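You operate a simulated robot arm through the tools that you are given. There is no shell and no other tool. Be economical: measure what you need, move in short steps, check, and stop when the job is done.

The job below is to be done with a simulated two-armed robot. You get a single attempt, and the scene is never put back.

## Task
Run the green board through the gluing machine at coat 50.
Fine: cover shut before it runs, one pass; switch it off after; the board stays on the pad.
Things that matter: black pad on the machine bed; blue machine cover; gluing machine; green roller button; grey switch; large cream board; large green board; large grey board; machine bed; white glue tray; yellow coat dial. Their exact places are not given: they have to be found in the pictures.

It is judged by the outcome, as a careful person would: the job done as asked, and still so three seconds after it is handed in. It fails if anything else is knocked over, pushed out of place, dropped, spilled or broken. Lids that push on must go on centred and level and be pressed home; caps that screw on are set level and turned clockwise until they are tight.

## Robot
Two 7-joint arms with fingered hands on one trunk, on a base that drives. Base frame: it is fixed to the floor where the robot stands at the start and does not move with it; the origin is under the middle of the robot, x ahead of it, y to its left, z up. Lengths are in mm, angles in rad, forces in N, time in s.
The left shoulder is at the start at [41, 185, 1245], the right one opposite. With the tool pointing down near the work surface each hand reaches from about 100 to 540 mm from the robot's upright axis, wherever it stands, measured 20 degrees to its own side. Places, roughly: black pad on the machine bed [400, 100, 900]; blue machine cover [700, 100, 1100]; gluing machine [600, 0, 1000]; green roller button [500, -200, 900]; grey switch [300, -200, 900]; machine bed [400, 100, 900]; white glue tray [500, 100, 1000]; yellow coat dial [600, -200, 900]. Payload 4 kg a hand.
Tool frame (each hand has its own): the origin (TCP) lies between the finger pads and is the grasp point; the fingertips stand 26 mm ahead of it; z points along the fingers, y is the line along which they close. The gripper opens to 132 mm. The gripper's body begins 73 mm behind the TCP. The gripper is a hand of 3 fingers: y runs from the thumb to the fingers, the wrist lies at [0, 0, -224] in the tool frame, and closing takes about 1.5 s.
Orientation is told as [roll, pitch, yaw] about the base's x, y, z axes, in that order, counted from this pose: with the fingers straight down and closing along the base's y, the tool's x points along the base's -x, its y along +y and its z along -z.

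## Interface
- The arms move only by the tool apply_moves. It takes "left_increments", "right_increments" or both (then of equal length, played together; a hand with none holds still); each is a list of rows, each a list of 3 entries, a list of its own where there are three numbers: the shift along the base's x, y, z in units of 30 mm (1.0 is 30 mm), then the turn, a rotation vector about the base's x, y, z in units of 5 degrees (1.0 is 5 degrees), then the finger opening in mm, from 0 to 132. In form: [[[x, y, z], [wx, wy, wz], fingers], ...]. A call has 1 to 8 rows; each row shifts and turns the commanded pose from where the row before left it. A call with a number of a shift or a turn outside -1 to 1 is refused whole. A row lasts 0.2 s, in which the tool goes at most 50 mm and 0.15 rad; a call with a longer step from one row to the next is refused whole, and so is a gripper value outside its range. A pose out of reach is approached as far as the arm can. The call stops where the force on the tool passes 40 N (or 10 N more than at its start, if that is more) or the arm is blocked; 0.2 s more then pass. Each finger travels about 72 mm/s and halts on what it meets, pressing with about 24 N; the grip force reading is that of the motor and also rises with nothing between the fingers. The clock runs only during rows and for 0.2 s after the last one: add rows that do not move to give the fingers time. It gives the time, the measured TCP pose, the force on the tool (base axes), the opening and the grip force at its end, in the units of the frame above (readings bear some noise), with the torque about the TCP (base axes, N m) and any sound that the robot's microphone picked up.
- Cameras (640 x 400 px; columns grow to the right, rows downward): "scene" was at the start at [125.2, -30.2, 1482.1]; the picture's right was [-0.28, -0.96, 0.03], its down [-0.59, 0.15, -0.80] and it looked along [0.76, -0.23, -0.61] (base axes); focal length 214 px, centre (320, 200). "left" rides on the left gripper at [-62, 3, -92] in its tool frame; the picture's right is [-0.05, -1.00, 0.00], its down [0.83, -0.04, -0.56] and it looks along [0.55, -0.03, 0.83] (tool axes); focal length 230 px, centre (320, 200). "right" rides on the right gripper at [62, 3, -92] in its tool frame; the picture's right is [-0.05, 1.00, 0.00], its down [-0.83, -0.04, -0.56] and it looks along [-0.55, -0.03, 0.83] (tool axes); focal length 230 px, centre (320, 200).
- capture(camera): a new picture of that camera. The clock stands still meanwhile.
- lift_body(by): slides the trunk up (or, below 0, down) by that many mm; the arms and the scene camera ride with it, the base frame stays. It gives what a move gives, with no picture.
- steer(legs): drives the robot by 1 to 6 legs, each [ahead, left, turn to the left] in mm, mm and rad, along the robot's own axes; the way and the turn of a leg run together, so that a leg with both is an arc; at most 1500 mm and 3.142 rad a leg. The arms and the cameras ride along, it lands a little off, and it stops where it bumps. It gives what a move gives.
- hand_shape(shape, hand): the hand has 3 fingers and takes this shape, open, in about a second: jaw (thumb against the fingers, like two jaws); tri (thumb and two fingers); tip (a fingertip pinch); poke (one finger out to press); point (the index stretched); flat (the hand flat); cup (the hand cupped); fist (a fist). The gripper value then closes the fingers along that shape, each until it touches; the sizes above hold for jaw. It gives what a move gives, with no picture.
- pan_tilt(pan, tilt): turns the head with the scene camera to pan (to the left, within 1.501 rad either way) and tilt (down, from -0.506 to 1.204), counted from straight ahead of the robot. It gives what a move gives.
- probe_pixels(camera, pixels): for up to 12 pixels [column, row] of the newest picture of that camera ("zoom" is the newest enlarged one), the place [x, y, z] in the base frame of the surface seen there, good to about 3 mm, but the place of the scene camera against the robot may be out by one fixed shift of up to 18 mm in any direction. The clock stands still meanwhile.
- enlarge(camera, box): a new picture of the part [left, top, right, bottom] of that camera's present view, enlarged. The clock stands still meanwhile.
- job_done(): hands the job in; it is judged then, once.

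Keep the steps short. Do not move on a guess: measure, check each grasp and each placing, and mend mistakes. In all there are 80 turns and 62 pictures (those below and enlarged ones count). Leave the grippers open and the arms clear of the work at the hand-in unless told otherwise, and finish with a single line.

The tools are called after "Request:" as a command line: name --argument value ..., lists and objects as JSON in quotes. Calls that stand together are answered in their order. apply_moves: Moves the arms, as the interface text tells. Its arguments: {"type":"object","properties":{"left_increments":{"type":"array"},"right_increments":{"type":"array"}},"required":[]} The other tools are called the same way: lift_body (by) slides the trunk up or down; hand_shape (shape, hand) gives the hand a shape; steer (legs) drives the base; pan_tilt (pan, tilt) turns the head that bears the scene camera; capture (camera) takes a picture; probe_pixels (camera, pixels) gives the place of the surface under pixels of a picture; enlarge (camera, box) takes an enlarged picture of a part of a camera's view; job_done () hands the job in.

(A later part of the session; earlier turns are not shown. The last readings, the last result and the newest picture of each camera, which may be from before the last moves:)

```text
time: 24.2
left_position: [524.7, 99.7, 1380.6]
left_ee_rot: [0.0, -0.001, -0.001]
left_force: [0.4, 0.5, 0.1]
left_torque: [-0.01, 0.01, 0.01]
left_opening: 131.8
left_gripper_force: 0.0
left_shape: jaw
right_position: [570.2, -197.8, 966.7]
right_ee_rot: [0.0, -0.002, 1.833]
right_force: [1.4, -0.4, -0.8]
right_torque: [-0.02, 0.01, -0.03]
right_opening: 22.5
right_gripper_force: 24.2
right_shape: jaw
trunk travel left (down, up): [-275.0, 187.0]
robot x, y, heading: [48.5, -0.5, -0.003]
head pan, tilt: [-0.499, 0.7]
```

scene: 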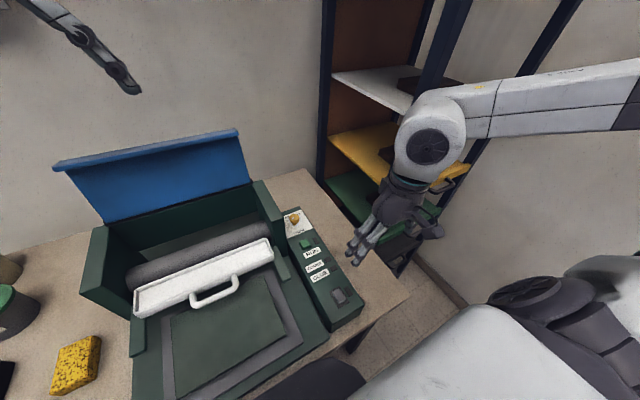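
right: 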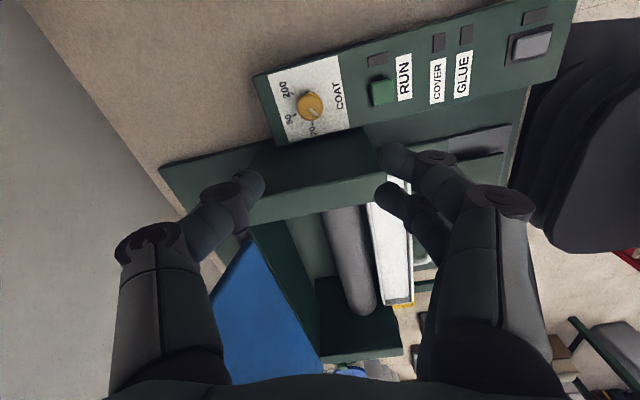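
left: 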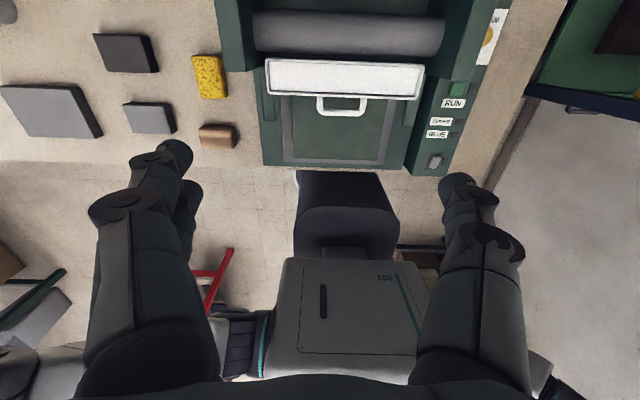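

Gripped (22.5 mm, 24 N). Turning 31° clockwise (negative about z).

Request:
apply_moves --right_increments '[[[0, 0, 0], [0, 0, -1], 20], [[0, 0, 0], [0, 0, -1], 20], [[0, 0, 0], [0, 0, -1], 20], [[0, 0, 0], [0, 0, -1], 20], [[0, 0, 0], [0, 0, -1], 20], [[0, 0, 0], [0, 0, -1], 20], [[0, 0, 0], [0, 0, 0], 20]]'

Request:
enlarge --camera "right" --box '[200, 80, 440, 240]'

```text
time: 25.8
left_position: [524.6, 100.7, 1381.4]
left_ee_rot: [0.0, -0.001, -0.001]
left_force: [0.4, 0.3, -0.1]
left_torque: [0.0, -0.01, 0.0]
left_opening: 131.8
left_gripper_force: 0.0
left_shape: jaw
right_position: [569.1, -197.6, 966.9]
right_ee_rot: [-0.003, -0.001, 1.308]
right_force: [-1.7, -3.2, -0.2]
right_torque: [-0.02, 0.01, -0.01]
right_opening: 22.4
right_gripper_force: 24.2
right_shape: jaw
trunk travel left (down, up): [-275.0, 187.0]
robot x, y, heading: [45.8, 1.0, 0.001]
head pan, tilt: [-0.499, 0.7]
```

```text
2.50 times, centred on (320, 160) of right
```

zoom: 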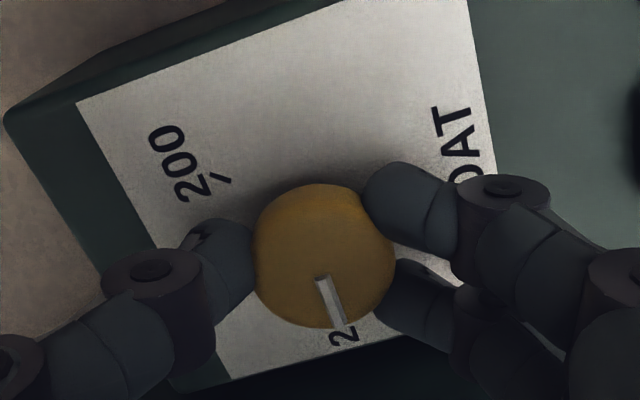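

The pointer moved to 20, so the grip works. Now I'll open, turn the hand back 30°, and regrip.

Request:
apply_moves --right_increments '[[[0, 0, 0], [0, 0, 0], 55], [[0, 0, 0], [0, 0, 0], 55], [[0, 0, 0], [0, 0, 1], 55], [[0, 0, 0], [0, 0, 1], 55], [[0, 0, 0], [0, 0, 1], 55], [[0, 0, 0], [0, 0, 1], 55], [[0, 0, 0], [0, 0, 1], 55], [[0, 0, 0], [0, 0, 1], 55]]'

Request:
apply_moves --right_increments '[[[0, 0, 0], [0, 0, 0], 20], [[0, 0, 0], [0, 0, 0], 20], [[0, 0, 0], [0, 0, 0], 20], [[0, 0, 0], [0, 0, 0], 20], [[0, 0, 0], [0, 0, -1], 20], [[0, 0, 0], [0, 0, -1], 20], [[0, 0, 0], [0, 0, -1], 20]]'

Request:
apply_moves --right_increments '[[[0, 0, 0], [0, 0, -1], 20], [[0, 0, 0], [0, 0, -1], 20], [[0, 0, 0], [0, 0, -1], 20], [[0, 0, 0], [0, 0, 0], 20]]'

Request:
enlarge --camera "right" --box '[200, 80, 440, 240]'

```text
time: 27.6
left_position: [525.4, 100.2, 1379.9]
left_ee_rot: [-0.001, -0.002, -0.001]
left_force: [-0.9, 0.5, 0.1]
left_torque: [-0.01, -0.03, -0.01]
left_opening: 132.1
left_gripper_force: 0.1
left_shape: jaw
right_position: [568.9, -197.2, 967.2]
right_ee_rot: [0.0, -0.002, 1.833]
right_force: [0.3, 0.0, 1.0]
right_torque: [0.0, 0.02, -0.04]
right_opening: 54.6
right_gripper_force: 0.1
right_shape: jaw
trunk travel left (down, up): [-275.0, 187.0]
robot x, y, heading: [47.1, -0.7, 0.006]
head pan, tilt: [-0.499, 0.7]
```

```text
time: 29.2
left_position: [524.6, 100.2, 1380.0]
left_ee_rot: [0.0, -0.001, -0.002]
left_force: [0.5, -0.2, 0.3]
left_torque: [-0.01, 0.0, 0.0]
left_opening: 132.0
left_gripper_force: 0.1
left_shape: jaw
right_position: [570.1, -197.6, 967.0]
right_ee_rot: [-0.001, -0.001, 1.569]
right_force: [-0.1, 0.9, -0.8]
right_torque: [-0.03, -0.01, 0.03]
right_opening: 22.4
right_gripper_force: 24.2
right_shape: jaw
trunk travel left (down, up): [-275.0, 187.0]
robot x, y, heading: [43.1, 0.3, 0.002]
head pan, tilt: [-0.499, 0.7]
```

```text
time: 30.2
left_position: [525.2, 99.2, 1380.4]
left_ee_rot: [0.0, 0.0, -0.001]
left_force: [-0.2, -0.6, -1.4]
left_torque: [0.0, 0.04, 0.0]
left_opening: 131.9
left_gripper_force: 0.0
left_shape: jaw
right_position: [570.3, -196.6, 967.0]
right_ee_rot: [0.0, -0.001, 1.307]
right_force: [-0.9, -1.6, 0.7]
right_torque: [-0.03, 0.03, 0.02]
right_opening: 22.1
right_gripper_force: 24.2
right_shape: jaw
trunk travel left (down, up): [-275.0, 187.0]
robot x, y, heading: [44.2, -3.6, 0.006]
head pan, tilt: [-0.499, 0.7]
```

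```text
2.50 times, centred on (320, 160) of right
```

zoom: 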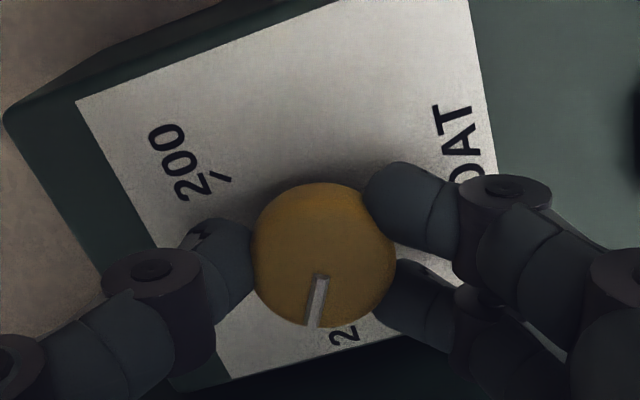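

Now at about 36°; one more grip of ≈32°.

Request:
apply_moves --right_increments '[[[0, 0, 0], [0, 0, 0], 55], [[0, 0, 0], [0, 0, 0], 55], [[0, 0, 0], [0, 0, 1], 55], [[0, 0, 0], [0, 0, 1], 55], [[0, 0, 0], [0, 0, 1], 55], [[0, 0, 0], [0, 0, 1], 55], [[0, 0, 0], [0, 0, 1], 55], [[0, 0, 0], [0, 0, 1], 55]]'

Request:
apply_moves --right_increments '[[[0, 0, 0], [0, 0, 0], 20], [[0, 0, 0], [0, 0, 0], 20], [[0, 0, 0], [0, 0, 0], 20], [[0, 0, 0], [0, 0, 0], 20], [[0, 0, 0], [0, 0, -1], 20], [[0, 0, 0], [0, 0, -1], 20], [[0, 0, 0], [0, 0, -1], 20]]'

Request:
apply_moves --right_increments '[[[0, 0, 0], [0, 0, -1], 20], [[0, 0, 0], [0, 0, -1], 20], [[0, 0, 0], [0, 0, -1], 20], [[0, 0, 0], [0, 0, -0.3], 20], [[0, 0, 0], [0, 0, 0], 20], [[0, 0, 0], [0, 0, 0], 55], [[0, 0, 0], [0, 0, 0], 60]]'

Request:
apply_moves --right_increments '[[[0, 0, 1], [0, 0, 0], 60], [[0, 0, 1], [0, 0, 0], 60], [[0, 0, 1], [0, 0, 0], 60], [[0, 0, 1], [0, 0, 0], 60], [[0, 0, 1], [0, 0, 0], 60], [[0, 0, 1], [0, 0, 0], 60]]'

Request:
enlarge --camera "right" --box '[262, 58, 358, 142]'

```text
time: 32.0
left_position: [525.0, 100.4, 1379.4]
left_ee_rot: [-0.001, -0.003, 0.0]
left_force: [-0.9, -0.1, 0.3]
left_torque: [0.02, -0.02, 0.02]
left_opening: 131.8
left_gripper_force: 0.1
left_shape: jaw
right_position: [570.6, -198.0, 966.0]
right_ee_rot: [0.0, -0.001, 1.834]
right_force: [0.2, 0.8, -0.7]
right_torque: [-0.03, 0.02, 0.04]
right_opening: 54.3
right_gripper_force: 0.1
right_shape: jaw
trunk travel left (down, up): [-275.0, 187.0]
robot x, y, heading: [46.9, -0.9, -0.003]
head pan, tilt: [-0.499, 0.7]
```

```text
time: 33.6
left_position: [525.0, 99.7, 1380.0]
left_ee_rot: [0.001, 0.0, -0.001]
left_force: [0.3, -0.9, -0.1]
left_torque: [0.03, -0.03, 0.02]
left_opening: 131.9
left_gripper_force: 0.0
left_shape: jaw
right_position: [570.8, -196.1, 966.1]
right_ee_rot: [0.0, -0.002, 1.57]
right_force: [1.0, 1.1, -1.3]
right_torque: [-0.01, 0.0, 0.06]
right_opening: 22.3
right_gripper_force: 24.1
right_shape: jaw
trunk travel left (down, up): [-275.0, 187.0]
robot x, y, heading: [48.3, 2.1, 0.002]
head pan, tilt: [-0.499, 0.7]
```

```text
time: 35.2
left_position: [523.4, 100.7, 1379.8]
left_ee_rot: [0.0, -0.002, -0.003]
left_force: [-0.2, 0.3, 1.1]
left_torque: [0.04, 0.03, -0.03]
left_opening: 131.8
left_gripper_force: 0.0
left_shape: jaw
right_position: [570.2, -198.8, 967.8]
right_ee_rot: [0.0, -0.001, 1.28]
right_force: [0.1, 0.2, -0.3]
right_torque: [0.0, 0.01, 0.0]
right_opening: 59.4
right_gripper_force: 0.0
right_shape: jaw
trunk travel left (down, up): [-275.0, 187.0]
robot x, y, heading: [45.2, 0.9, -0.002]
head pan, tilt: [-0.499, 0.7]
```

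```text
time: 36.6
left_position: [524.8, 100.2, 1380.3]
left_ee_rot: [-0.001, -0.002, -0.001]
left_force: [-0.3, 0.2, 0.3]
left_torque: [0.0, -0.01, 0.06]
left_opening: 131.6
left_gripper_force: 0.1
left_shape: jaw
right_position: [568.7, -196.1, 1146.5]
right_ee_rot: [0.001, -0.002, 1.284]
right_force: [0.8, 0.2, -0.2]
right_torque: [0.0, 0.0, 0.0]
right_opening: 59.6
right_gripper_force: 0.1
right_shape: jaw
trunk travel left (down, up): [-275.0, 187.0]
robot x, y, heading: [48.7, 1.6, -0.002]
head pan, tilt: [-0.499, 0.7]
```

```text
4.76 times, centred on (310, 100) of right
```

zoom: 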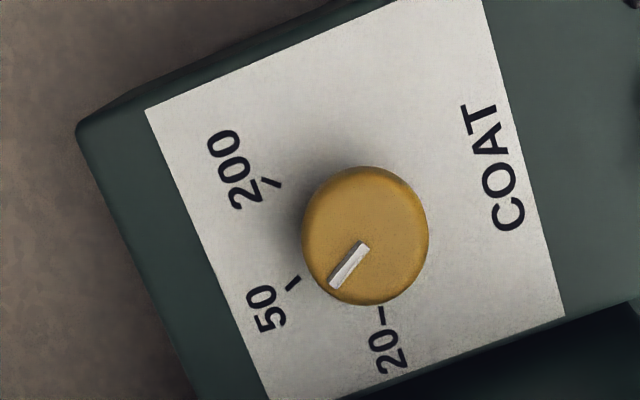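

Request:
probe_pixels --camera "zoom" --pixels '[[364, 247], [335, 284], [298, 279], [289, 287], [365, 172], [365, 298], [304, 234], [426, 234], [350, 265], [381, 312], [275, 184]]'

```text
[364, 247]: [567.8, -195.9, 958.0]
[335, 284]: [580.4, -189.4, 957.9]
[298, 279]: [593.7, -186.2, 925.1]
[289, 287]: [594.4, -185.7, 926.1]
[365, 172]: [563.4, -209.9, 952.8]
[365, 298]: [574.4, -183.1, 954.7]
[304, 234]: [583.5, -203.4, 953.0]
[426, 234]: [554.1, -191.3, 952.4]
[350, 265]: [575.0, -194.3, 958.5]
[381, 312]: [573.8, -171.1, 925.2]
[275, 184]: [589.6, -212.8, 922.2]
```

Request:
enlarge --camera "right" --box '[296, 88, 344, 128]'

```text
10.00 times, centred on (320, 108) of right
```

zoom: 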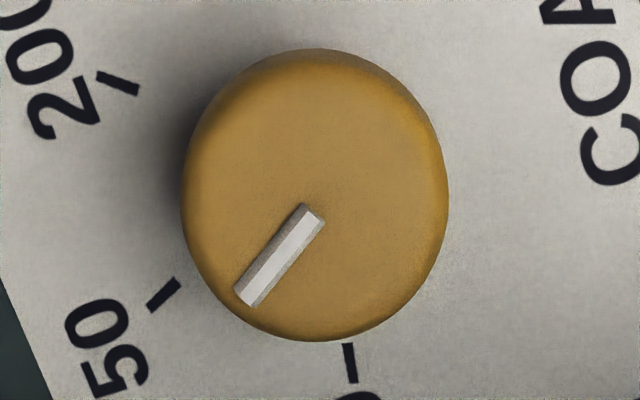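

The pointer is still about 12° short of the 50 tick (some slip per grip). I'll go back, grip and turn ≈15° more.

Request:
apply_moves --right_increments '[[[0.03, -0.03, -1], [0, 0, 1], 60], [[0, 0, -1], [0, 0, 1], 60], [[0, 0, -1], [0, 0, 1], 60], [[0, 0, -1], [0, 0, 0], 60], [[0, 0, -1], [0, 0, 0], 60], [[0, 0, -0.5], [0, 0, 0], 60], [[0, 0, -0.46], [0, 0, 0], 60], [[0, 0, 0], [0, 0, 0], 60]]'

Request:
apply_moves --right_increments '[[[0, 0, 0], [0, 0, 0], 20], [[0, 0, 0], [0, 0, 0], 20], [[0, 0, 0], [0, 0, 0], 20], [[0, 0, 0], [0, 0, 0], 20], [[0, 0, 0], [0, 0, -1], 20], [[0, 0, 0], [0, 0, -1], 20], [[0, 0, 0], [0, 0, -1], 20], [[0, 0, 0], [0, 0, 0], 20]]'

Request:
enlarge --camera "right" --box '[270, 120, 370, 220]'

```text
time: 38.4
left_position: [525.0, 99.6, 1380.2]
left_ee_rot: [0.001, -0.001, -0.003]
left_force: [-0.5, -0.3, -0.1]
left_torque: [-0.01, 0.0, 0.01]
left_opening: 131.9
left_gripper_force: 0.0
left_shape: jaw
right_position: [570.5, -197.5, 968.3]
right_ee_rot: [-0.002, -0.001, 1.545]
right_force: [-0.3, -0.1, -0.7]
right_torque: [-0.01, 0.0, 0.01]
right_opening: 59.5
right_gripper_force: 0.1
right_shape: jaw
trunk travel left (down, up): [-275.0, 187.0]
robot x, y, heading: [49.2, -2.9, 0.002]
head pan, tilt: [-0.499, 0.7]
```

```text
time: 40.2
left_position: [525.4, 99.6, 1379.1]
left_ee_rot: [0.0, 0.001, -0.003]
left_force: [-0.6, 0.3, 0.1]
left_torque: [-0.01, -0.01, -0.02]
left_opening: 131.9
left_gripper_force: 0.0
left_shape: jaw
right_position: [570.6, -198.5, 967.6]
right_ee_rot: [0.001, -0.001, 1.281]
right_force: [-1.3, -2.4, -4.3]
right_torque: [-0.02, 0.04, -0.02]
right_opening: 22.6
right_gripper_force: 24.2
right_shape: jaw
trunk travel left (down, up): [-275.0, 187.0]
robot x, y, heading: [45.9, -2.1, 0.001]
head pan, tilt: [-0.499, 0.7]
```

```text
4.00 times, centred on (320, 170) of right
```

zoom: 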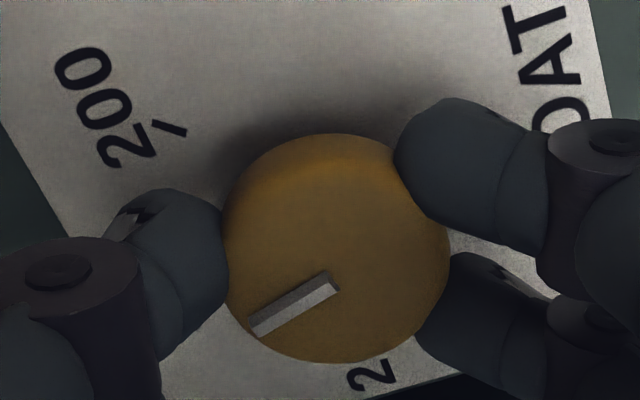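

Request:
apply_moves --right_increments '[[[0, 0, 0], [0, 0, 0], 60], [[0, 0, 0], [0, 0, 0], 60], [[0, 0, 1], [0, 0, 0], 60], [[0, 0, 1], [0, 0, 0], 60], [[0, 0, 1], [0, 0, 0], 60], [[0, 0, 1], [0, 0, 0], 60], [[0, 0, 1], [0, 0, 0], 60], [[0, 0, 1], [0, 0, 0], 60]]'

Request:
enlarge --camera "right" --box '[296, 88, 344, 128]'

```text
time: 42.0
left_position: [524.6, 100.9, 1381.0]
left_ee_rot: [-0.001, -0.002, -0.002]
left_force: [-0.3, -1.1, -0.2]
left_torque: [-0.02, -0.02, 0.03]
left_opening: 131.8
left_gripper_force: 0.0
left_shape: jaw
right_position: [570.2, -196.4, 1147.4]
right_ee_rot: [-0.003, -0.002, 1.283]
right_force: [0.0, -0.1, 0.6]
right_torque: [0.01, -0.03, 0.04]
right_opening: 59.4
right_gripper_force: 0.1
right_shape: jaw
trunk travel left (down, up): [-275.0, 187.0]
robot x, y, heading: [47.2, -5.9, 0.0]
head pan, tilt: [-0.499, 0.7]
```

```text
10.00 times, centred on (320, 108) of right
```

zoom: 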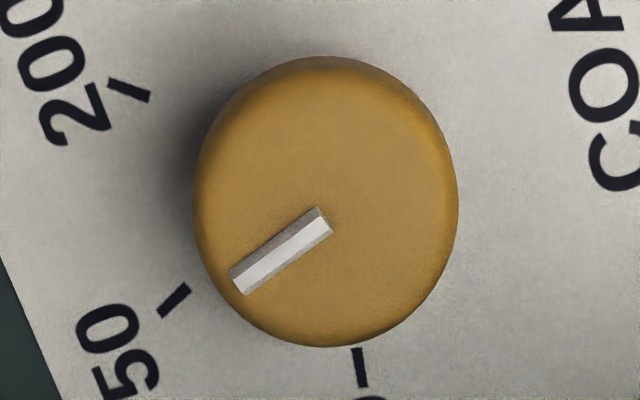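

Now it is about 5–6° past the 50 tick. I'll regrip and turn back ≈5.5°.

Request:
apply_moves --right_increments '[[[0, 0, -1], [0, 0, 0], 60], [[0, 0, -1], [0, 0, 0], 60], [[0, 0, -1], [0, 0, 0], 60], [[0, 0, -1], [0, 0, 0], 60], [[0, 0, -1], [0, 0, 0], 60], [[0, 0, -0.5], [0, 0, 0], 60], [[0, 0, -0.5], [0, 0, 0], 60], [[0, 0, 0], [0, 0, 0], 60]]'

Request:
apply_moves --right_increments '[[[0, 0, 0], [0, 0, 0], 20], [[0, 0, 0], [0, 0, 0], 20], [[0, 0, 0], [0, 0, 0], 20], [[0, 0, 0], [0, 0, 0], 20], [[0, 0, 0], [0, 0, 0.55], 20], [[0, 0, 0], [0, 0, 0.55], 20], [[0, 0, 0], [0, 0, 0], 20], [[0, 0, 0], [0, 0, 0], 20]]'

Request:
apply_moves --right_increments '[[[0, 0, 0], [0, 0, 0], 60], [[0, 0, 0], [0, 0, 0], 60], [[0, 0, 1], [0, 0, 0], 60], [[0, 0, 1], [0, 0, 0], 60], [[0, 0, 1], [0, 0, -0.55], 60], [[0, 0, 1], [0, 0, -0.55], 60], [[0, 0, 1], [0, 0, 0], 60], [[0, 0, 1], [0, 0, 0], 60]]'

Request:
enlarge --camera "right" --box '[296, 88, 344, 128]'

```text
time: 43.8
left_position: [526.7, 100.7, 1379.5]
left_ee_rot: [0.001, -0.003, -0.003]
left_force: [0.7, -0.7, 0.6]
left_torque: [0.0, -0.02, 0.01]
left_opening: 131.9
left_gripper_force: 0.0
left_shape: jaw
right_position: [570.1, -197.7, 967.3]
right_ee_rot: [0.001, -0.003, 1.282]
right_force: [0.2, -0.1, -0.8]
right_torque: [-0.02, -0.02, 0.03]
right_opening: 59.4
right_gripper_force: 0.0
right_shape: jaw
trunk travel left (down, up): [-275.0, 187.0]
robot x, y, heading: [45.8, -3.0, 0.0]
head pan, tilt: [-0.499, 0.7]
```

```text
time: 45.6
left_position: [525.6, 100.2, 1379.9]
left_ee_rot: [0.001, 0.001, -0.002]
left_force: [-0.2, 0.6, -0.1]
left_torque: [-0.02, -0.01, -0.03]
left_opening: 131.8
left_gripper_force: 0.1
left_shape: jaw
right_position: [570.7, -198.1, 968.5]
right_ee_rot: [0.0, -0.002, 1.378]
right_force: [0.3, -1.0, -2.9]
right_torque: [0.03, 0.06, 0.0]
right_opening: 22.7
right_gripper_force: 24.4
right_shape: jaw
trunk travel left (down, up): [-275.0, 187.0]
robot x, y, heading: [48.6, -1.6, 0.001]
head pan, tilt: [-0.499, 0.7]
```

```text
time: 47.4
left_position: [524.3, 101.4, 1379.2]
left_ee_rot: [0.0, 0.0, -0.002]
left_force: [-0.3, 0.2, 0.3]
left_torque: [0.0, 0.01, 0.03]
left_opening: 131.8
left_gripper_force: 0.0
left_shape: jaw
right_position: [570.5, -199.2, 1146.7]
right_ee_rot: [0.001, -0.001, 1.281]
right_force: [0.0, 0.4, 0.2]
right_torque: [0.01, 0.0, 0.03]
right_opening: 59.4
right_gripper_force: 0.0
right_shape: jaw
trunk travel left (down, up): [-275.0, 187.0]
robot x, y, heading: [50.5, 0.3, 0.005]
head pan, tilt: [-0.499, 0.7]
```

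```text
10.00 times, centred on (320, 108) of right
```

zoom: 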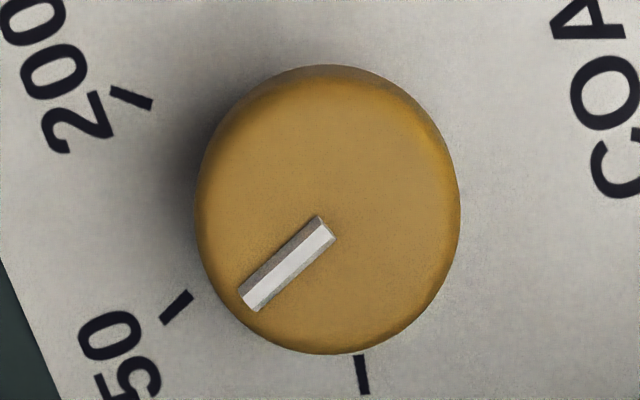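

The pointer is now parallel to the 50 tick: dial set. Next the cover, with the left hand: straddle its top edge (fingers behind, thumb in front). I'll turn the left hand to yaw -90° high up while the right hand withdraws and turns back.

Request:
apply_moves --left_increments '[[[0, 0, 0], [0, 0, -1], 100], [[0, 0, 0], [0, 0, -1], 100], [[0, 0, 0], [0, 0, -1], 100], [[0, 0, 0], [0, 0, -1], 100], [[0, 0, 0], [0, 0, -1], 100], [[0, 0, 0], [0, 0, -1], 100], [[0, 0, 0], [0, 0, -1], 100], [[0, 0, 0], [0, 0, -1], 100]]' --right_increments '[[[-0.4, -0.3, 0], [0, 0, -1], 60], [[-0.4, -0.3, 0], [0, 0, -1], 60], [[-0.4, -0.3, 0], [0, 0, -1], 60], [[-0.4, -0.3, 0], [0, 0, -1], 60], [[-0.4, -0.3, 0], [0, 0, -1], 60], [[-0.4, -0.3, 0], [0, 0, -1], 60], [[-0.4, -0.3, 0], [0, 0, -1], 60], [[-0.4, -0.3, 0], [0, 0, -1], 60]]'

Request:
apply_moves --left_increments '[[[0, 0, 0], [0, 0, -1], 100], [[0, 0, 0], [0, 0, -1], 100], [[0, 0, 0], [0, 0, -1], 100], [[0, 0, 0], [0, 0, -1], 100], [[0, 0, 0], [0, 0, -1], 100], [[0, 0, 0], [0, 0, -1], 100], [[0, 0, 0], [0, 0, -1], 100], [[0, 0, 0], [0, 0, -1], 100]]' --right_increments '[[[-0.2, 0, 0], [0, 0, -1], 60], [[0, 0, 0], [0, 0, -1], 60], [[0, 0, 0], [0, 0, -1], 60], [[0, 0, 0], [0, 0, -1], 60], [[0, 0, 0], [0, 0, -1], 60], [[0, 0, 0], [0, 0, -1], 60], [[0, 0, 0], [0, 0, -0.66], 60], [[0, 0, 0], [0, 0, 0], 60]]'

Request:
apply_moves --left_increments '[[[1, 0.1, 0], [0, 0, -1], 100], [[1, 0.1, 0], [0, 0, -1], 100], [[1, 0.1, 0], [0, 0, 0], 100], [[0.9, 0.1, 0], [0, 0, 0], 100], [[0.3, 0, 0], [0, 0, 0], 100], [[0, 0, 0], [0, 0, 0], 100]]'

Request:
hand_shape --hand "right" --shape "poke"

Request:
pan_tilt --pan -0.1 --tilt 0.55

Request:
capture --camera "scene"

```text
time: 49.2
left_position: [523.6, 99.5, 1380.7]
left_ee_rot: [0.0, -0.002, -0.702]
left_force: [1.2, -0.1, 0.5]
left_torque: [-0.02, 0.01, 0.0]
left_opening: 100.3
left_gripper_force: 0.0
left_shape: jaw
right_position: [475.5, -270.5, 1148.7]
right_ee_rot: [0.0, -0.002, 0.583]
right_force: [0.3, -0.5, 0.3]
right_torque: [0.02, -0.02, 0.0]
right_opening: 59.2
right_gripper_force: 0.2
right_shape: jaw
trunk travel left (down, up): [-275.0, 187.0]
robot x, y, heading: [47.1, 0.9, -0.0]
head pan, tilt: [-0.499, 0.7]
```

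```text
time: 51.0
left_position: [525.0, 99.4, 1379.8]
left_ee_rot: [0.001, -0.001, -1.399]
left_force: [-0.1, 0.1, -0.8]
left_torque: [0.04, 0.03, -0.01]
left_opening: 100.0
left_gripper_force: 0.0
left_shape: jaw
right_position: [469.1, -268.9, 1148.1]
right_ee_rot: [-0.001, -0.003, 0.001]
right_force: [0.5, -0.8, 0.2]
right_torque: [0.02, 0.01, 0.03]
right_opening: 59.4
right_gripper_force: 0.1
right_shape: jaw
trunk travel left (down, up): [-275.0, 187.0]
robot x, y, heading: [44.7, 1.3, -0.002]
head pan, tilt: [-0.499, 0.7]
```

```text
time: 52.4
left_position: [651.3, 111.6, 1380.2]
left_ee_rot: [0.0, -0.001, -1.572]
left_force: [-0.3, -0.6, 0.1]
left_torque: [-0.01, 0.02, 0.03]
left_opening: 100.3
left_gripper_force: 0.0
left_shape: jaw
right_position: [468.7, -269.0, 1148.3]
right_ee_rot: [0.0, 0.0, 0.003]
right_force: [-0.1, 0.4, -0.5]
right_torque: [-0.02, 0.0, -0.01]
right_opening: 59.4
right_gripper_force: 0.1
right_shape: jaw
trunk travel left (down, up): [-275.0, 187.0]
robot x, y, heading: [46.7, 1.8, 0.001]
head pan, tilt: [-0.499, 0.7]
```

```text
time: 53.3
left_position: [652.5, 113.0, 1380.6]
left_ee_rot: [-0.001, -0.002, -1.572]
left_force: [-0.9, -0.1, 0.1]
left_torque: [-0.01, 0.0, 0.0]
left_opening: 100.3
left_gripper_force: 0.0
left_shape: jaw
right_position: [470.1, -269.7, 1147.6]
right_ee_rot: [0.001, -0.001, 0.003]
right_force: [0.2, 0.1, 0.2]
right_torque: [-0.01, 0.0, -0.01]
right_opening: 0.0
right_gripper_force: 0.0
right_shape: poke
trunk travel left (down, up): [-275.0, 187.0]
robot x, y, heading: [48.0, -2.7, 0.005]
head pan, tilt: [-0.499, 0.7]
```

```text
time: 54.2
left_position: [652.6, 112.9, 1380.1]
left_ee_rot: [-0.001, -0.001, -1.571]
left_force: [0.3, -0.6, -0.1]
left_torque: [-0.01, 0.0, -0.02]
left_opening: 100.2
left_gripper_force: 0.0
left_shape: jaw
right_position: [469.1, -269.9, 1148.8]
right_ee_rot: [0.0, -0.001, 0.003]
right_force: [0.2, 0.3, -1.0]
right_torque: [0.0, 0.01, 0.0]
right_opening: 0.0
right_gripper_force: 0.0
right_shape: poke
trunk travel left (down, up): [-275.0, 187.0]
robot x, y, heading: [46.8, 0.5, 0.001]
head pan, tilt: [-0.099, 0.55]
```

```text
22 pictures are left
```

scene: 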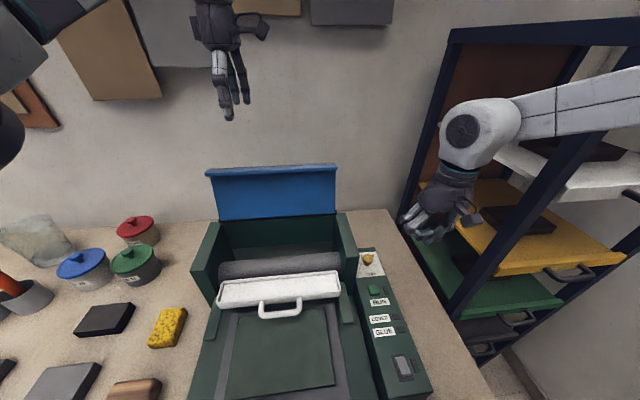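

The left hand is over the cover's top edge. Descending with 100 mm opening to straddle it.

Request:
apply_moves --left_increments '[[[0.1, 0, -1], [0, 0, 0], 100], [[0, 0, -1], [0, 0, 0], 100], [[0, 0, -1], [0, 0, 0], 100], [[0, 0, -1], [0, 0, 0], 100], [[0, 0, -0.7], [0, 0, 0], 100], [[0, 0, -0.5], [0, 0, 0], 100], [[0, 0, 0], [0, 0, 0], 100]]'

Request:
enlarge --camera "scene" --box '[170, 100, 370, 260]'

```text
time: 55.8
left_position: [654.8, 112.4, 1224.9]
left_ee_rot: [0.001, -0.002, -1.571]
left_force: [-1.1, -1.4, 1.1]
left_torque: [0.01, -0.02, -0.01]
left_opening: 100.2
left_gripper_force: 0.0
left_shape: jaw
right_position: [469.1, -269.2, 1148.3]
right_ee_rot: [0.001, -0.001, 0.003]
right_force: [-0.3, -0.3, -0.3]
right_torque: [0.02, 0.05, -0.02]
right_opening: 0.0
right_gripper_force: 0.2
right_shape: poke
trunk travel left (down, up): [-275.0, 187.0]
robot x, y, heading: [47.3, -2.1, -0.001]
head pan, tilt: [-0.099, 0.55]
```

```text
2.50 times, centred on (270, 180) of scene
```

zoom: 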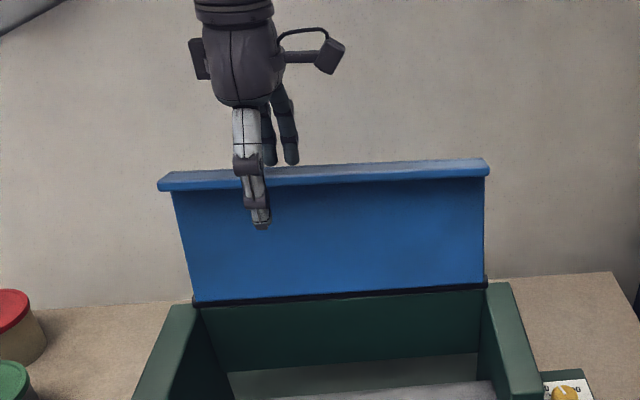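

The edge is straddled (thumb in front, fingers behind). I'll narrow to 60 mm and pull slowly toward the robot, to about 20° tilt.

Request:
apply_moves --left_increments '[[[0, 0, 0], [0, 0, 0], 60], [[0, 0, 0], [0, 0, 0], 60], [[-0.4, 0, 0], [0, 0, 0], 60], [[-0.4, 0, 0], [0, 0, 0], 60], [[-0.4, 0, 0], [0, 0, 0], 60], [[-0.4, 0, -0.1], [0, 0, 0], 60], [[-0.4, 0, -0.1], [0, 0, 0], 60], [[-0.4, 0, -0.1], [0, 0, 0], 60]]'

Request:
enlarge --camera "scene" --box '[170, 100, 370, 260]'

```text
time: 57.6
left_position: [582.1, 112.1, 1215.6]
left_ee_rot: [0.0, 0.0, -1.571]
left_force: [-0.7, -0.1, -0.7]
left_torque: [0.01, -0.01, 0.01]
left_opening: 60.7
left_gripper_force: 0.0
left_shape: jaw
right_position: [468.1, -269.4, 1147.3]
right_ee_rot: [-0.001, -0.001, 0.003]
right_force: [0.1, 0.3, 1.1]
right_torque: [-0.01, 0.0, 0.01]
right_opening: 0.0
right_gripper_force: 0.0
right_shape: poke
trunk travel left (down, up): [-275.0, 187.0]
robot x, y, heading: [45.2, -4.5, 0.001]
head pan, tilt: [-0.099, 0.55]
```

```text
2.50 times, centred on (270, 180) of scene
```

zoom: 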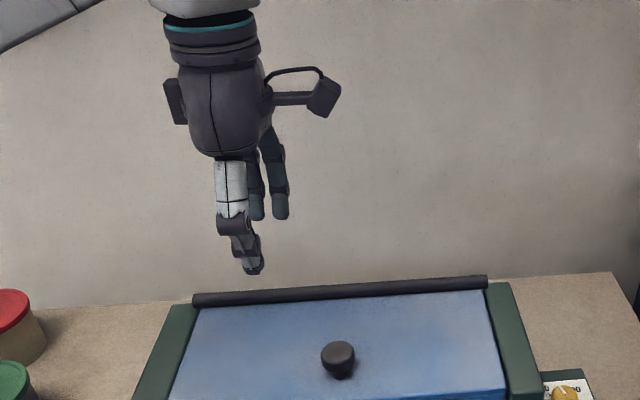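

The cover tipped over on its own and fell closed. I'll retract the left hand up and check that it is fully shut, nothing disturbed, and lamps.

Request:
apply_moves --left_increments '[[[-0.3, 0.3, 1], [0, 0, 0], 60], [[-0.3, 0.3, 1], [0, 0, 0], 60], [[-0.3, 0.3, 1], [0, 0, 0], 60], [[-0.3, 0.3, 1], [0, 0, 0], 60], [[-0.3, 0.3, 1], [0, 0, 0], 60]]'

Request:
pan_tilt --pan -0.1 --tilt 0.85

Request:
enlarge --camera "scene" --box '[180, 90, 420, 280]'

Request:
probe_pixels --camera "zoom" --pixels '[[320, 60], [320, 100], [320, 130], [200, 130], [430, 120], [320, 150], [320, 170], [160, 120], [470, 100], [300, 30]]'

```text
time: 58.8
left_position: [536.5, 159.4, 1366.4]
left_ee_rot: [0.0, 0.0, -1.57]
left_force: [-0.4, -0.3, 0.0]
left_torque: [-0.01, -0.03, -0.02]
left_opening: 60.7
left_gripper_force: 0.1
left_shape: jaw
right_position: [467.7, -271.2, 1147.9]
right_ee_rot: [0.0, -0.001, 0.004]
right_force: [-0.3, 0.8, 0.0]
right_torque: [-0.01, 0.0, 0.04]
right_opening: 0.4
right_gripper_force: 0.0
right_shape: poke
trunk travel left (down, up): [-275.0, 187.0]
robot x, y, heading: [47.9, -0.9, 0.003]
head pan, tilt: [-0.099, 0.55]
```

```text
time: 59.6
left_position: [537.7, 158.2, 1366.1]
left_ee_rot: [-0.002, -0.002, -1.574]
left_force: [0.2, -0.5, -0.8]
left_torque: [-0.01, 0.04, -0.05]
left_opening: 60.6
left_gripper_force: 0.1
left_shape: jaw
right_position: [468.7, -269.7, 1148.1]
right_ee_rot: [0.0, -0.004, 0.004]
right_force: [0.5, -1.1, 0.2]
right_torque: [-0.03, 0.01, 0.07]
right_opening: 0.0
right_gripper_force: 0.1
right_shape: poke
trunk travel left (down, up): [-275.0, 187.0]
robot x, y, heading: [48.9, -0.8, 0.001]
head pan, tilt: [-0.099, 0.85]
```

```text
2.11 times, centred on (300, 185) of scene
```

zoom: 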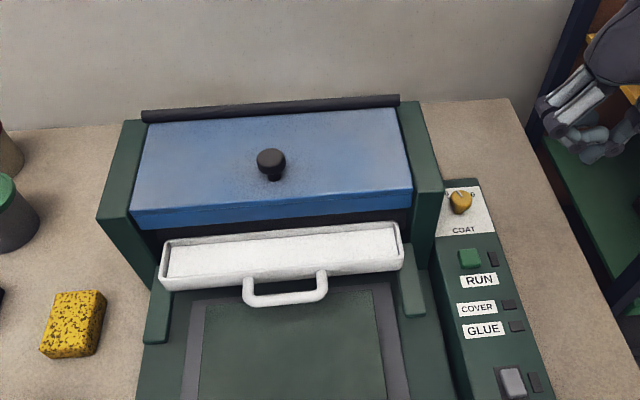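

```text
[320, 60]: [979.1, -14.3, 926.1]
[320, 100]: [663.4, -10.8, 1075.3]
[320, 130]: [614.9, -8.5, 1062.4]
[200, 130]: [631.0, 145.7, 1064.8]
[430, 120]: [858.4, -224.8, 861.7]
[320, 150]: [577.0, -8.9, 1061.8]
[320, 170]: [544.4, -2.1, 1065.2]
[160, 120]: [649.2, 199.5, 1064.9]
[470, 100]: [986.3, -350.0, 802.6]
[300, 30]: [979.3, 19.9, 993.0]
```

The cover is shut flat and nothing else moved. Lamps remain dark, including the one by the switch, so perhaps the rocker isn't in "on". I'll bring the right hand back over the switch and look.

Request:
apply_moves --right_increments '[[[-0.95, 0.3, -0.4], [0, 0, 0], 0], [[-0.95, 0.3, -0.4], [0, 0, 0], 0], [[-0.95, 0.3, -0.4], [0, 0, 0], 0], [[-0.95, 0.3, -0.4], [0, 0, 0], 0], [[-0.95, 0.4, -0.4], [0, 0, 0], 0], [[-0.9, 0.7, -0.4], [0, 0, 0], 0], [[0, 0, -0.4], [0, 0, 0], 0], [[0, 0, 0], [0, 0, 0], 0]]'

Request:
enlarge --camera "right" --box '[240, 40, 420, 160]'

Request:
probe_pixels --camera "zoom" --pixels '[[300, 190], [300, 210], [300, 230], [300, 250], [300, 270], [300, 290], [300, 310], [300, 330], [300, 350]]'

```text
time: 61.4
left_position: [535.9, 160.6, 1366.2]
left_ee_rot: [0.0, -0.004, -1.572]
left_force: [0.1, 0.0, -0.4]
left_torque: [-0.02, 0.0, -0.01]
left_opening: 61.0
left_gripper_force: 0.1
left_shape: jaw
right_position: [306.7, -205.7, 1069.7]
right_ee_rot: [-0.001, -0.004, 0.001]
right_force: [0.9, 0.4, 0.2]
right_torque: [0.02, -0.02, 0.0]
right_opening: 0.1
right_gripper_force: 0.1
right_shape: poke
right hand out of reach, approached as far as the arm can: row 6
trunk travel left (down, up): [-275.0, 187.0]
robot x, y, heading: [47.6, -6.0, 0.002]
head pan, tilt: [-0.099, 0.85]
```

```text
3.33 times, centred on (330, 100) of right
```

zoom: 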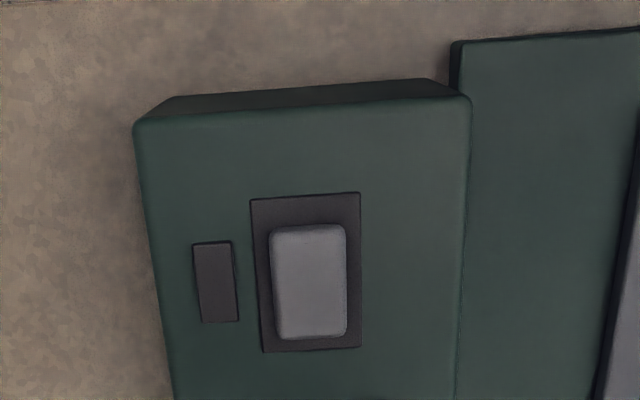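

```text
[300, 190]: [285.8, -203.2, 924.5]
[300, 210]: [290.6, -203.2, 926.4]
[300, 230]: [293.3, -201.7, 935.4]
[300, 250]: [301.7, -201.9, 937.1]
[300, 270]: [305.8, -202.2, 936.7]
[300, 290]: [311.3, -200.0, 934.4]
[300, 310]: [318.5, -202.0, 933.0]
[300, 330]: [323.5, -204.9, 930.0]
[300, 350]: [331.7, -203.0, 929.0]
```

The rocker's far end is down and no lamp is lit. I'll test the other position: press the near end (x≈297) and look at the lamps again.

Request:
apply_moves --right_increments '[[[-0.1, 0.1, -1], [0, 0, 0], 0], [[-0.1, 0, -1], [0, 0, 0], 0], [[0, 0, -0.7], [0, 0, 0], 0], [[0, 0, 0], [0, 0, 0], 0]]'

```text
time: 62.4
left_position: [536.1, 158.6, 1366.8]
left_ee_rot: [0.0, -0.003, -1.573]
left_force: [-0.9, 0.9, 0.5]
left_torque: [-0.01, -0.02, 0.01]
left_opening: 60.6
left_gripper_force: 0.0
left_shape: jaw
right_position: [307.2, -205.4, 989.9]
right_ee_rot: [0.001, -0.001, 0.001]
right_force: [-0.1, 0.1, 0.6]
right_torque: [0.0, -0.02, 0.01]
right_opening: 0.0
right_gripper_force: 0.0
right_shape: poke
right hand out of reach, approached as far as the arm can: row 2
trunk travel left (down, up): [-275.0, 187.0]
robot x, y, heading: [48.0, 0.6, -0.002]
head pan, tilt: [-0.099, 0.85]
```

The hand is at its inner reach limit, so I'll back the base up 30 mm.

Request:
steer --legs '[[-30, 0, 0]]'

Request:
apply_moves --right_increments '[[[0, 0, 0], [0, 0, 0], 0]]'

```text
time: 63.2
left_position: [515.5, 158.4, 1360.9]
left_ee_rot: [-0.008, -0.002, -1.572]
left_force: [0.7, -0.9, -1.0]
left_torque: [0.0, 0.04, 0.03]
left_opening: 60.5
left_gripper_force: 0.0
left_shape: jaw
right_position: [282.3, -204.0, 988.9]
right_ee_rot: [0.002, 0.004, 0.002]
right_force: [0.8, -0.2, 0.9]
right_torque: [0.02, 0.07, 0.02]
right_opening: 0.2
right_gripper_force: 0.0
right_shape: poke
trunk travel left (down, up): [-275.0, 187.0]
robot x, y, heading: [18.0, -0.1, 0.001]
head pan, tilt: [-0.099, 0.85]
```

```text
time: 63.6
left_position: [509.4, 159.3, 1363.6]
left_ee_rot: [-0.004, -0.002, -1.572]
left_force: [1.0, -0.3, -1.0]
left_torque: [-0.03, 0.03, -0.03]
left_opening: 60.8
left_gripper_force: 0.0
left_shape: jaw
right_position: [279.3, -204.0, 989.6]
right_ee_rot: [0.001, 0.0, 0.003]
right_force: [-0.3, 0.2, -0.1]
right_torque: [-0.01, -0.01, 0.03]
right_opening: 0.0
right_gripper_force: 0.0
right_shape: poke
trunk travel left (down, up): [-275.0, 187.0]
robot x, y, heading: [19.4, -5.0, 0.0]
head pan, tilt: [-0.099, 0.85]
```

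Request:
apply_moves --right_increments '[[[0.6, 0.07, 0], [0, 0, 0], 0], [[0, 0, -0.3], [0, 0, 0], 0], [[0, 0, 0], [0, 0, 0], 0]]'

```text
time: 64.4
left_position: [508.7, 158.2, 1364.8]
left_ee_rot: [-0.001, 0.0, -1.572]
left_force: [0.2, -0.3, 0.3]
left_torque: [0.0, 0.02, 0.02]
left_opening: 60.5
left_gripper_force: 0.0
left_shape: jaw
right_position: [297.8, -202.1, 981.4]
right_ee_rot: [0.0, -0.001, 0.002]
right_force: [-0.2, 0.7, 0.2]
right_torque: [0.0, -0.01, 0.01]
right_opening: 0.0
right_gripper_force: 0.1
right_shape: poke
trunk travel left (down, up): [-275.0, 187.0]
robot x, y, heading: [16.3, 1.3, 0.003]
head pan, tilt: [-0.099, 0.85]
```

Aligned at x=298. Pressing the near end slowly, then lifting and looking.

Request:
apply_moves --right_increments '[[[0, 0, -0.3], [0, 0, 0], 0], [[0, 0, -0.2], [0, 0, 0], 0], [[0, 0, -0.2], [0, 0, 0], 0], [[0, 0, 0], [0, 0, 0], 0]]'

Request:
apply_moves --right_increments '[[[0, 0, 0.7], [0, 0, 0], 0], [[0, -1, 1], [0, 0, 0], 0], [[0, -1, 1], [0, 0, 0], 0], [[0, -1, 1], [0, 0, 0], 0]]'

Request:
enlarge --camera "scene" --box '[250, 120, 430, 270]'

```text
time: 65.4
left_position: [508.3, 158.8, 1365.2]
left_ee_rot: [0.0, 0.001, -1.571]
left_force: [0.1, -0.5, -0.2]
left_torque: [0.02, 0.03, -0.03]
left_opening: 60.5
left_gripper_force: 0.0
left_shape: jaw
right_position: [297.6, -202.6, 961.2]
right_ee_rot: [0.0, -0.003, 0.001]
right_force: [-1.7, -3.5, 12.5]
right_torque: [-0.06, -0.05, -0.02]
right_opening: 0.0
right_gripper_force: 0.0
right_shape: poke
trunk travel left (down, up): [-275.0, 187.0]
robot x, y, heading: [17.6, 0.9, -0.0]
head pan, tilt: [-0.099, 0.85]
```

```text
time: 66.4
left_position: [508.5, 157.1, 1364.4]
left_ee_rot: [-0.001, -0.002, -1.569]
left_force: [-0.1, -0.9, 0.2]
left_torque: [0.03, -0.06, 0.0]
left_opening: 60.9
left_gripper_force: 0.0
left_shape: jaw
right_position: [295.2, -292.5, 1070.4]
right_ee_rot: [0.002, -0.001, 0.005]
right_force: [0.2, -0.8, -1.0]
right_torque: [-0.01, -0.01, 0.02]
right_opening: 0.0
right_gripper_force: 0.0
right_shape: poke
trunk travel left (down, up): [-275.0, 187.0]
robot x, y, heading: [15.7, -1.5, 0.0]
head pan, tilt: [-0.099, 0.85]
```

```text
2.67 times, centred on (340, 195) of scene
```

zoom: 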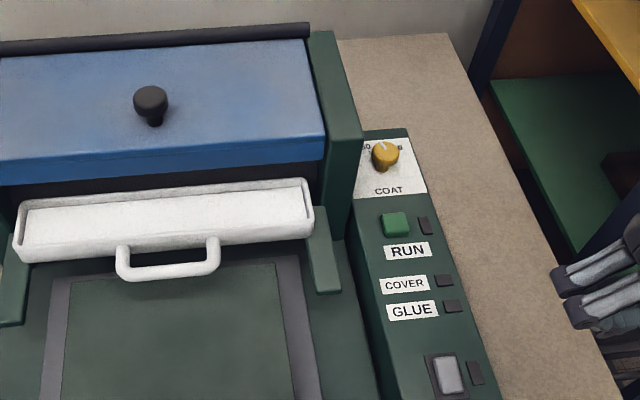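

Request:
probe_pixels --camera "zoom" --pixels '[[446, 360], [447, 364], [449, 372], [451, 380], [453, 387], [455, 391], [310, 270], [150, 210], [25, 250], [305, 190], [170, 270]]'

```text
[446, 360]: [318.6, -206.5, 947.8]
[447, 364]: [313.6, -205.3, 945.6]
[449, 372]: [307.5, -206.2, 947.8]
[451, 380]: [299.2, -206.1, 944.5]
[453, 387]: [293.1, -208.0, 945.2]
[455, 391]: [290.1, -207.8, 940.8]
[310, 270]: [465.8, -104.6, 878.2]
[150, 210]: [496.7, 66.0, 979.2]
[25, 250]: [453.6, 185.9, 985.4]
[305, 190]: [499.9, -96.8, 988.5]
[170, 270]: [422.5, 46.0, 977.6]
```

The rocker flips both ways but no lamp lights in either. I'll look at the front edge of the machine/table for a plug, label or notice (a pale strip was visible there).

Request:
pan_tilt --pan 0.1 --tilt 1.1

Request:
capture --camera "scene"

```text
time: 67.2
left_position: [508.3, 158.9, 1364.4]
left_ee_rot: [-0.003, -0.002, -1.571]
left_force: [-0.5, 0.1, -0.2]
left_torque: [0.02, 0.0, 0.02]
left_opening: 60.5
left_gripper_force: 0.0
left_shape: jaw
right_position: [295.3, -292.9, 1072.1]
right_ee_rot: [0.0, -0.001, 0.003]
right_force: [0.2, -0.4, 0.2]
right_torque: [-0.03, 0.04, -0.02]
right_opening: 0.0
right_gripper_force: 0.1
right_shape: poke
trunk travel left (down, up): [-275.0, 187.0]
robot x, y, heading: [13.6, -0.2, -0.001]
head pan, tilt: [0.099, 1.1]
```

```text
16 pictures are left
```

scene: 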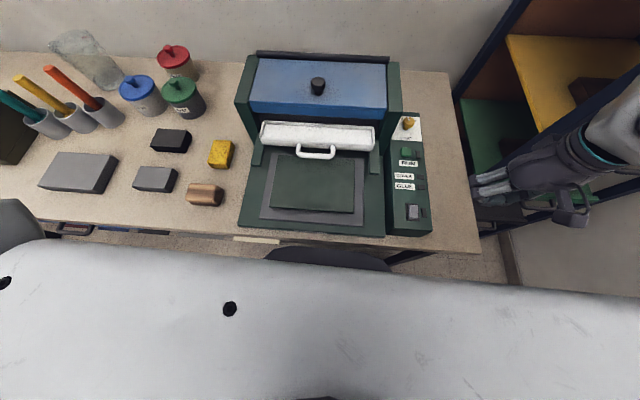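

Request:
enlarge --camera "scene" --box '[215, 205, 305, 255]'

```text
7.11 times, centred on (260, 230) of scene
```

zoom: 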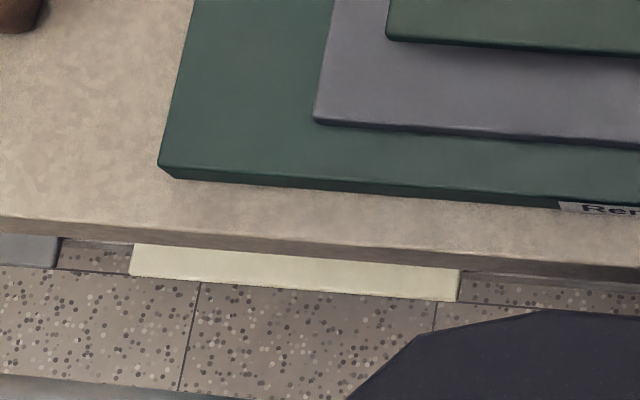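

Request:
enlarge --camera "scene" --box '[285, 222, 345, 242]'

```text
10.67 times, centred on (315, 232) of scene
```

zoom: 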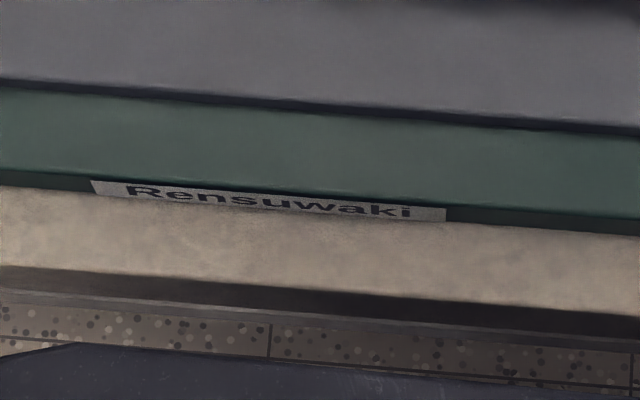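

Only the brand plate and stored boards. So I'll put the switch back to "on" (far end down), then try seating the glue tray: its rails suggest it slides inward. Both hands approach now.

Request:
apply_moves --right_increments '[[[0.25, 1, 0], [0, 0, 0], 0], [[0.25, 1, 0], [0, 0, 0], 0], [[0.25, 1, 0], [0, 0, 0], 0], [[0, 0.06, -0.9], [0, 0, 0], 0], [[0, 0, -0.9], [0, 0, 0], 0], [[0, 0, -0.9], [0, 0, 0], 0], [[0, 0, 0], [0, 0, 0], 0], [[0, 0, 0], [0, 0, 0], 0]]' --left_increments '[[[-0.53, -0.46, -1], [0, 0, 0], 0], [[-0.53, -0.46, -1], [0, 0, 0], 0], [[-0.53, -0.46, -1], [0, 0, 0], 0], [[-0.53, -0.46, -1], [0, 0, 0], 0], [[-0.53, -0.46, -1], [0, 0, 0], 0], [[-0.53, -0.46, -1], [0, 0, 0], 0], [[-0.53, -0.46, -1], [0, 0, 0], 0], [[-0.53, -0.46, -1], [0, 0, 0], 0]]'

```text
time: 69.0
left_position: [379.5, 49.0, 1124.8]
left_ee_rot: [-0.002, -0.001, -1.572]
left_force: [-1.5, -0.5, -0.8]
left_torque: [-0.01, 0.01, 0.0]
left_opening: 0.1
left_gripper_force: 24.2
left_shape: jaw
right_position: [319.4, -201.1, 990.0]
right_ee_rot: [0.001, -0.002, 0.003]
right_force: [1.2, 0.2, -0.6]
right_torque: [0.01, 0.0, 0.01]
right_opening: 0.0
right_gripper_force: 0.0
right_shape: poke
trunk travel left (down, up): [-275.0, 187.0]
robot x, y, heading: [16.8, 0.9, -0.004]
head pan, tilt: [0.099, 1.1]
```

Now I'll press the far end of the switch again, then lift the finger a bit aside and check the lamps.

Request:
apply_moves --right_increments '[[[0, 0, -0.6], [0, 0, 0], 0], [[0, 0, -0.25], [0, 0, 0], 0], [[0, 0, -0.15], [0, 0, 0], 0], [[0, 0, -0.05], [0, 0, 0], 0], [[0, 0, 0], [0, 0, 0], 0]]'

Request:
apply_moves --right_increments '[[[0, 0, 0.7], [0, 0, 0], 0], [[0, -1, 1], [0, 0, 0], 0], [[0, -1, 1], [0, 0, 0], 0], [[0, -1, 1], [0, 0, 0], 0]]'

Request:
enlarge --camera "scene" --box '[230, 100, 440, 250]'

Request:
probe_pixels --camera "zoom" --pixels '[[558, 325], [558, 330], [559, 336], [560, 342], [560, 348], [260, 145], [260, 128], [325, 145], [215, 145]]'

```text
time: 70.2
left_position: [379.4, 49.1, 1125.2]
left_ee_rot: [0.002, 0.002, -1.57]
left_force: [-0.6, -0.3, 0.6]
left_torque: [0.02, 0.0, -0.01]
left_opening: 0.0
left_gripper_force: 23.6
left_shape: jaw
right_position: [320.4, -201.2, 959.6]
right_ee_rot: [-0.002, -0.004, 0.002]
right_force: [3.7, -11.3, 33.9]
right_torque: [-0.13, 0.1, 0.03]
right_opening: 0.0
right_gripper_force: 0.1
right_shape: poke
trunk travel left (down, up): [-275.0, 187.0]
robot x, y, heading: [16.2, 1.1, 0.001]
head pan, tilt: [0.099, 1.1]
```

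```text
time: 71.2
left_position: [378.6, 48.7, 1124.3]
left_ee_rot: [0.0, 0.002, -1.57]
left_force: [0.1, 0.9, 0.4]
left_torque: [0.0, -0.04, 0.0]
left_opening: 0.1
left_gripper_force: 23.9
left_shape: jaw
right_position: [316.6, -291.4, 1070.5]
right_ee_rot: [0.001, -0.003, 0.004]
right_force: [0.1, -0.2, 0.4]
right_torque: [0.0, -0.04, -0.02]
right_opening: 0.0
right_gripper_force: 0.1
right_shape: poke
trunk travel left (down, up): [-275.0, 187.0]
robot x, y, heading: [16.1, 0.1, 0.006]
head pan, tilt: [0.099, 1.1]
```

```text
2.67 times, centred on (335, 175) of scene
```

zoom: 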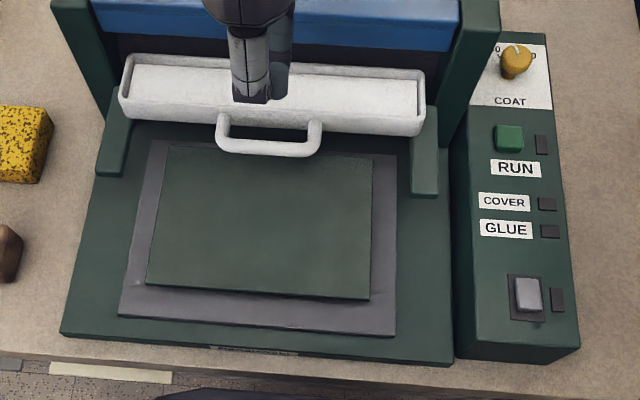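

```text
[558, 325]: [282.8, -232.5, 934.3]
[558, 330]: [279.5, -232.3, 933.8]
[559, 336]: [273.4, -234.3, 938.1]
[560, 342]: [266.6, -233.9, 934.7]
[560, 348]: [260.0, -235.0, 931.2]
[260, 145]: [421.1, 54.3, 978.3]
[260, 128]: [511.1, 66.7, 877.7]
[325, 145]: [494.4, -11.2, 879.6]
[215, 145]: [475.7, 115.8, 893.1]
```

The switch is at far-end-down. Now I'll lower the closed left fingers in front of the tray handle (bar at x≈415, z≈965) and push gently inwards.

Request:
apply_moves --left_increments '[[[0, 0, -1], [0, 0, 0], 0], [[0, 0, -1], [0, 0, 0], 0], [[0, 0, -1], [0, 0, 0], 0], [[0, 0, -1], [0, 0, 0], 0], [[0, 0, -0.9], [0, 0, 0], 0], [[0, 0, 0], [0, 0, 0], 0]]'

Request:
apply_moves --left_increments '[[[0.3, 0, 0], [0, 0, 0], 0], [[0.3, 0, 0], [0, 0, 0], 0], [[0.2, 0, 0], [0, 0, 0], 0], [[0.2, 0, 0], [0, 0, 0], 0], [[0, 0, 0], [0, 0, 0], 0]]'

```text
time: 72.6
left_position: [381.7, 47.0, 977.1]
left_ee_rot: [-0.002, -0.001, -1.571]
left_force: [0.5, -0.8, 0.1]
left_torque: [-0.02, -0.01, 0.0]
left_opening: 0.0
left_gripper_force: 23.9
left_shape: jaw
right_position: [318.1, -291.3, 1069.9]
right_ee_rot: [-0.001, -0.002, 0.002]
right_force: [-0.8, -0.5, -0.2]
right_torque: [0.01, -0.03, 0.01]
right_opening: 0.0
right_gripper_force: 0.0
right_shape: poke
trunk travel left (down, up): [-275.0, 187.0]
robot x, y, heading: [20.6, -0.3, -0.001]
head pan, tilt: [0.099, 1.1]
```

```text
time: 73.8
left_position: [408.9, 46.6, 979.5]
left_ee_rot: [-0.001, -0.002, -1.571]
left_force: [-10.3, 0.0, 13.4]
left_torque: [0.0, -0.08, 0.01]
left_opening: 0.2
left_gripper_force: 23.6
left_shape: jaw
right_position: [317.6, -291.7, 1070.6]
right_ee_rot: [0.0, -0.004, 0.003]
right_force: [0.9, 0.2, -0.4]
right_torque: [0.03, 0.0, 0.02]
right_opening: 0.0
right_gripper_force: 0.0
right_shape: poke
trunk travel left (down, up): [-275.0, 187.0]
robot x, y, heading: [20.4, -0.5, -0.004]
head pan, tilt: [0.099, 1.1]
```

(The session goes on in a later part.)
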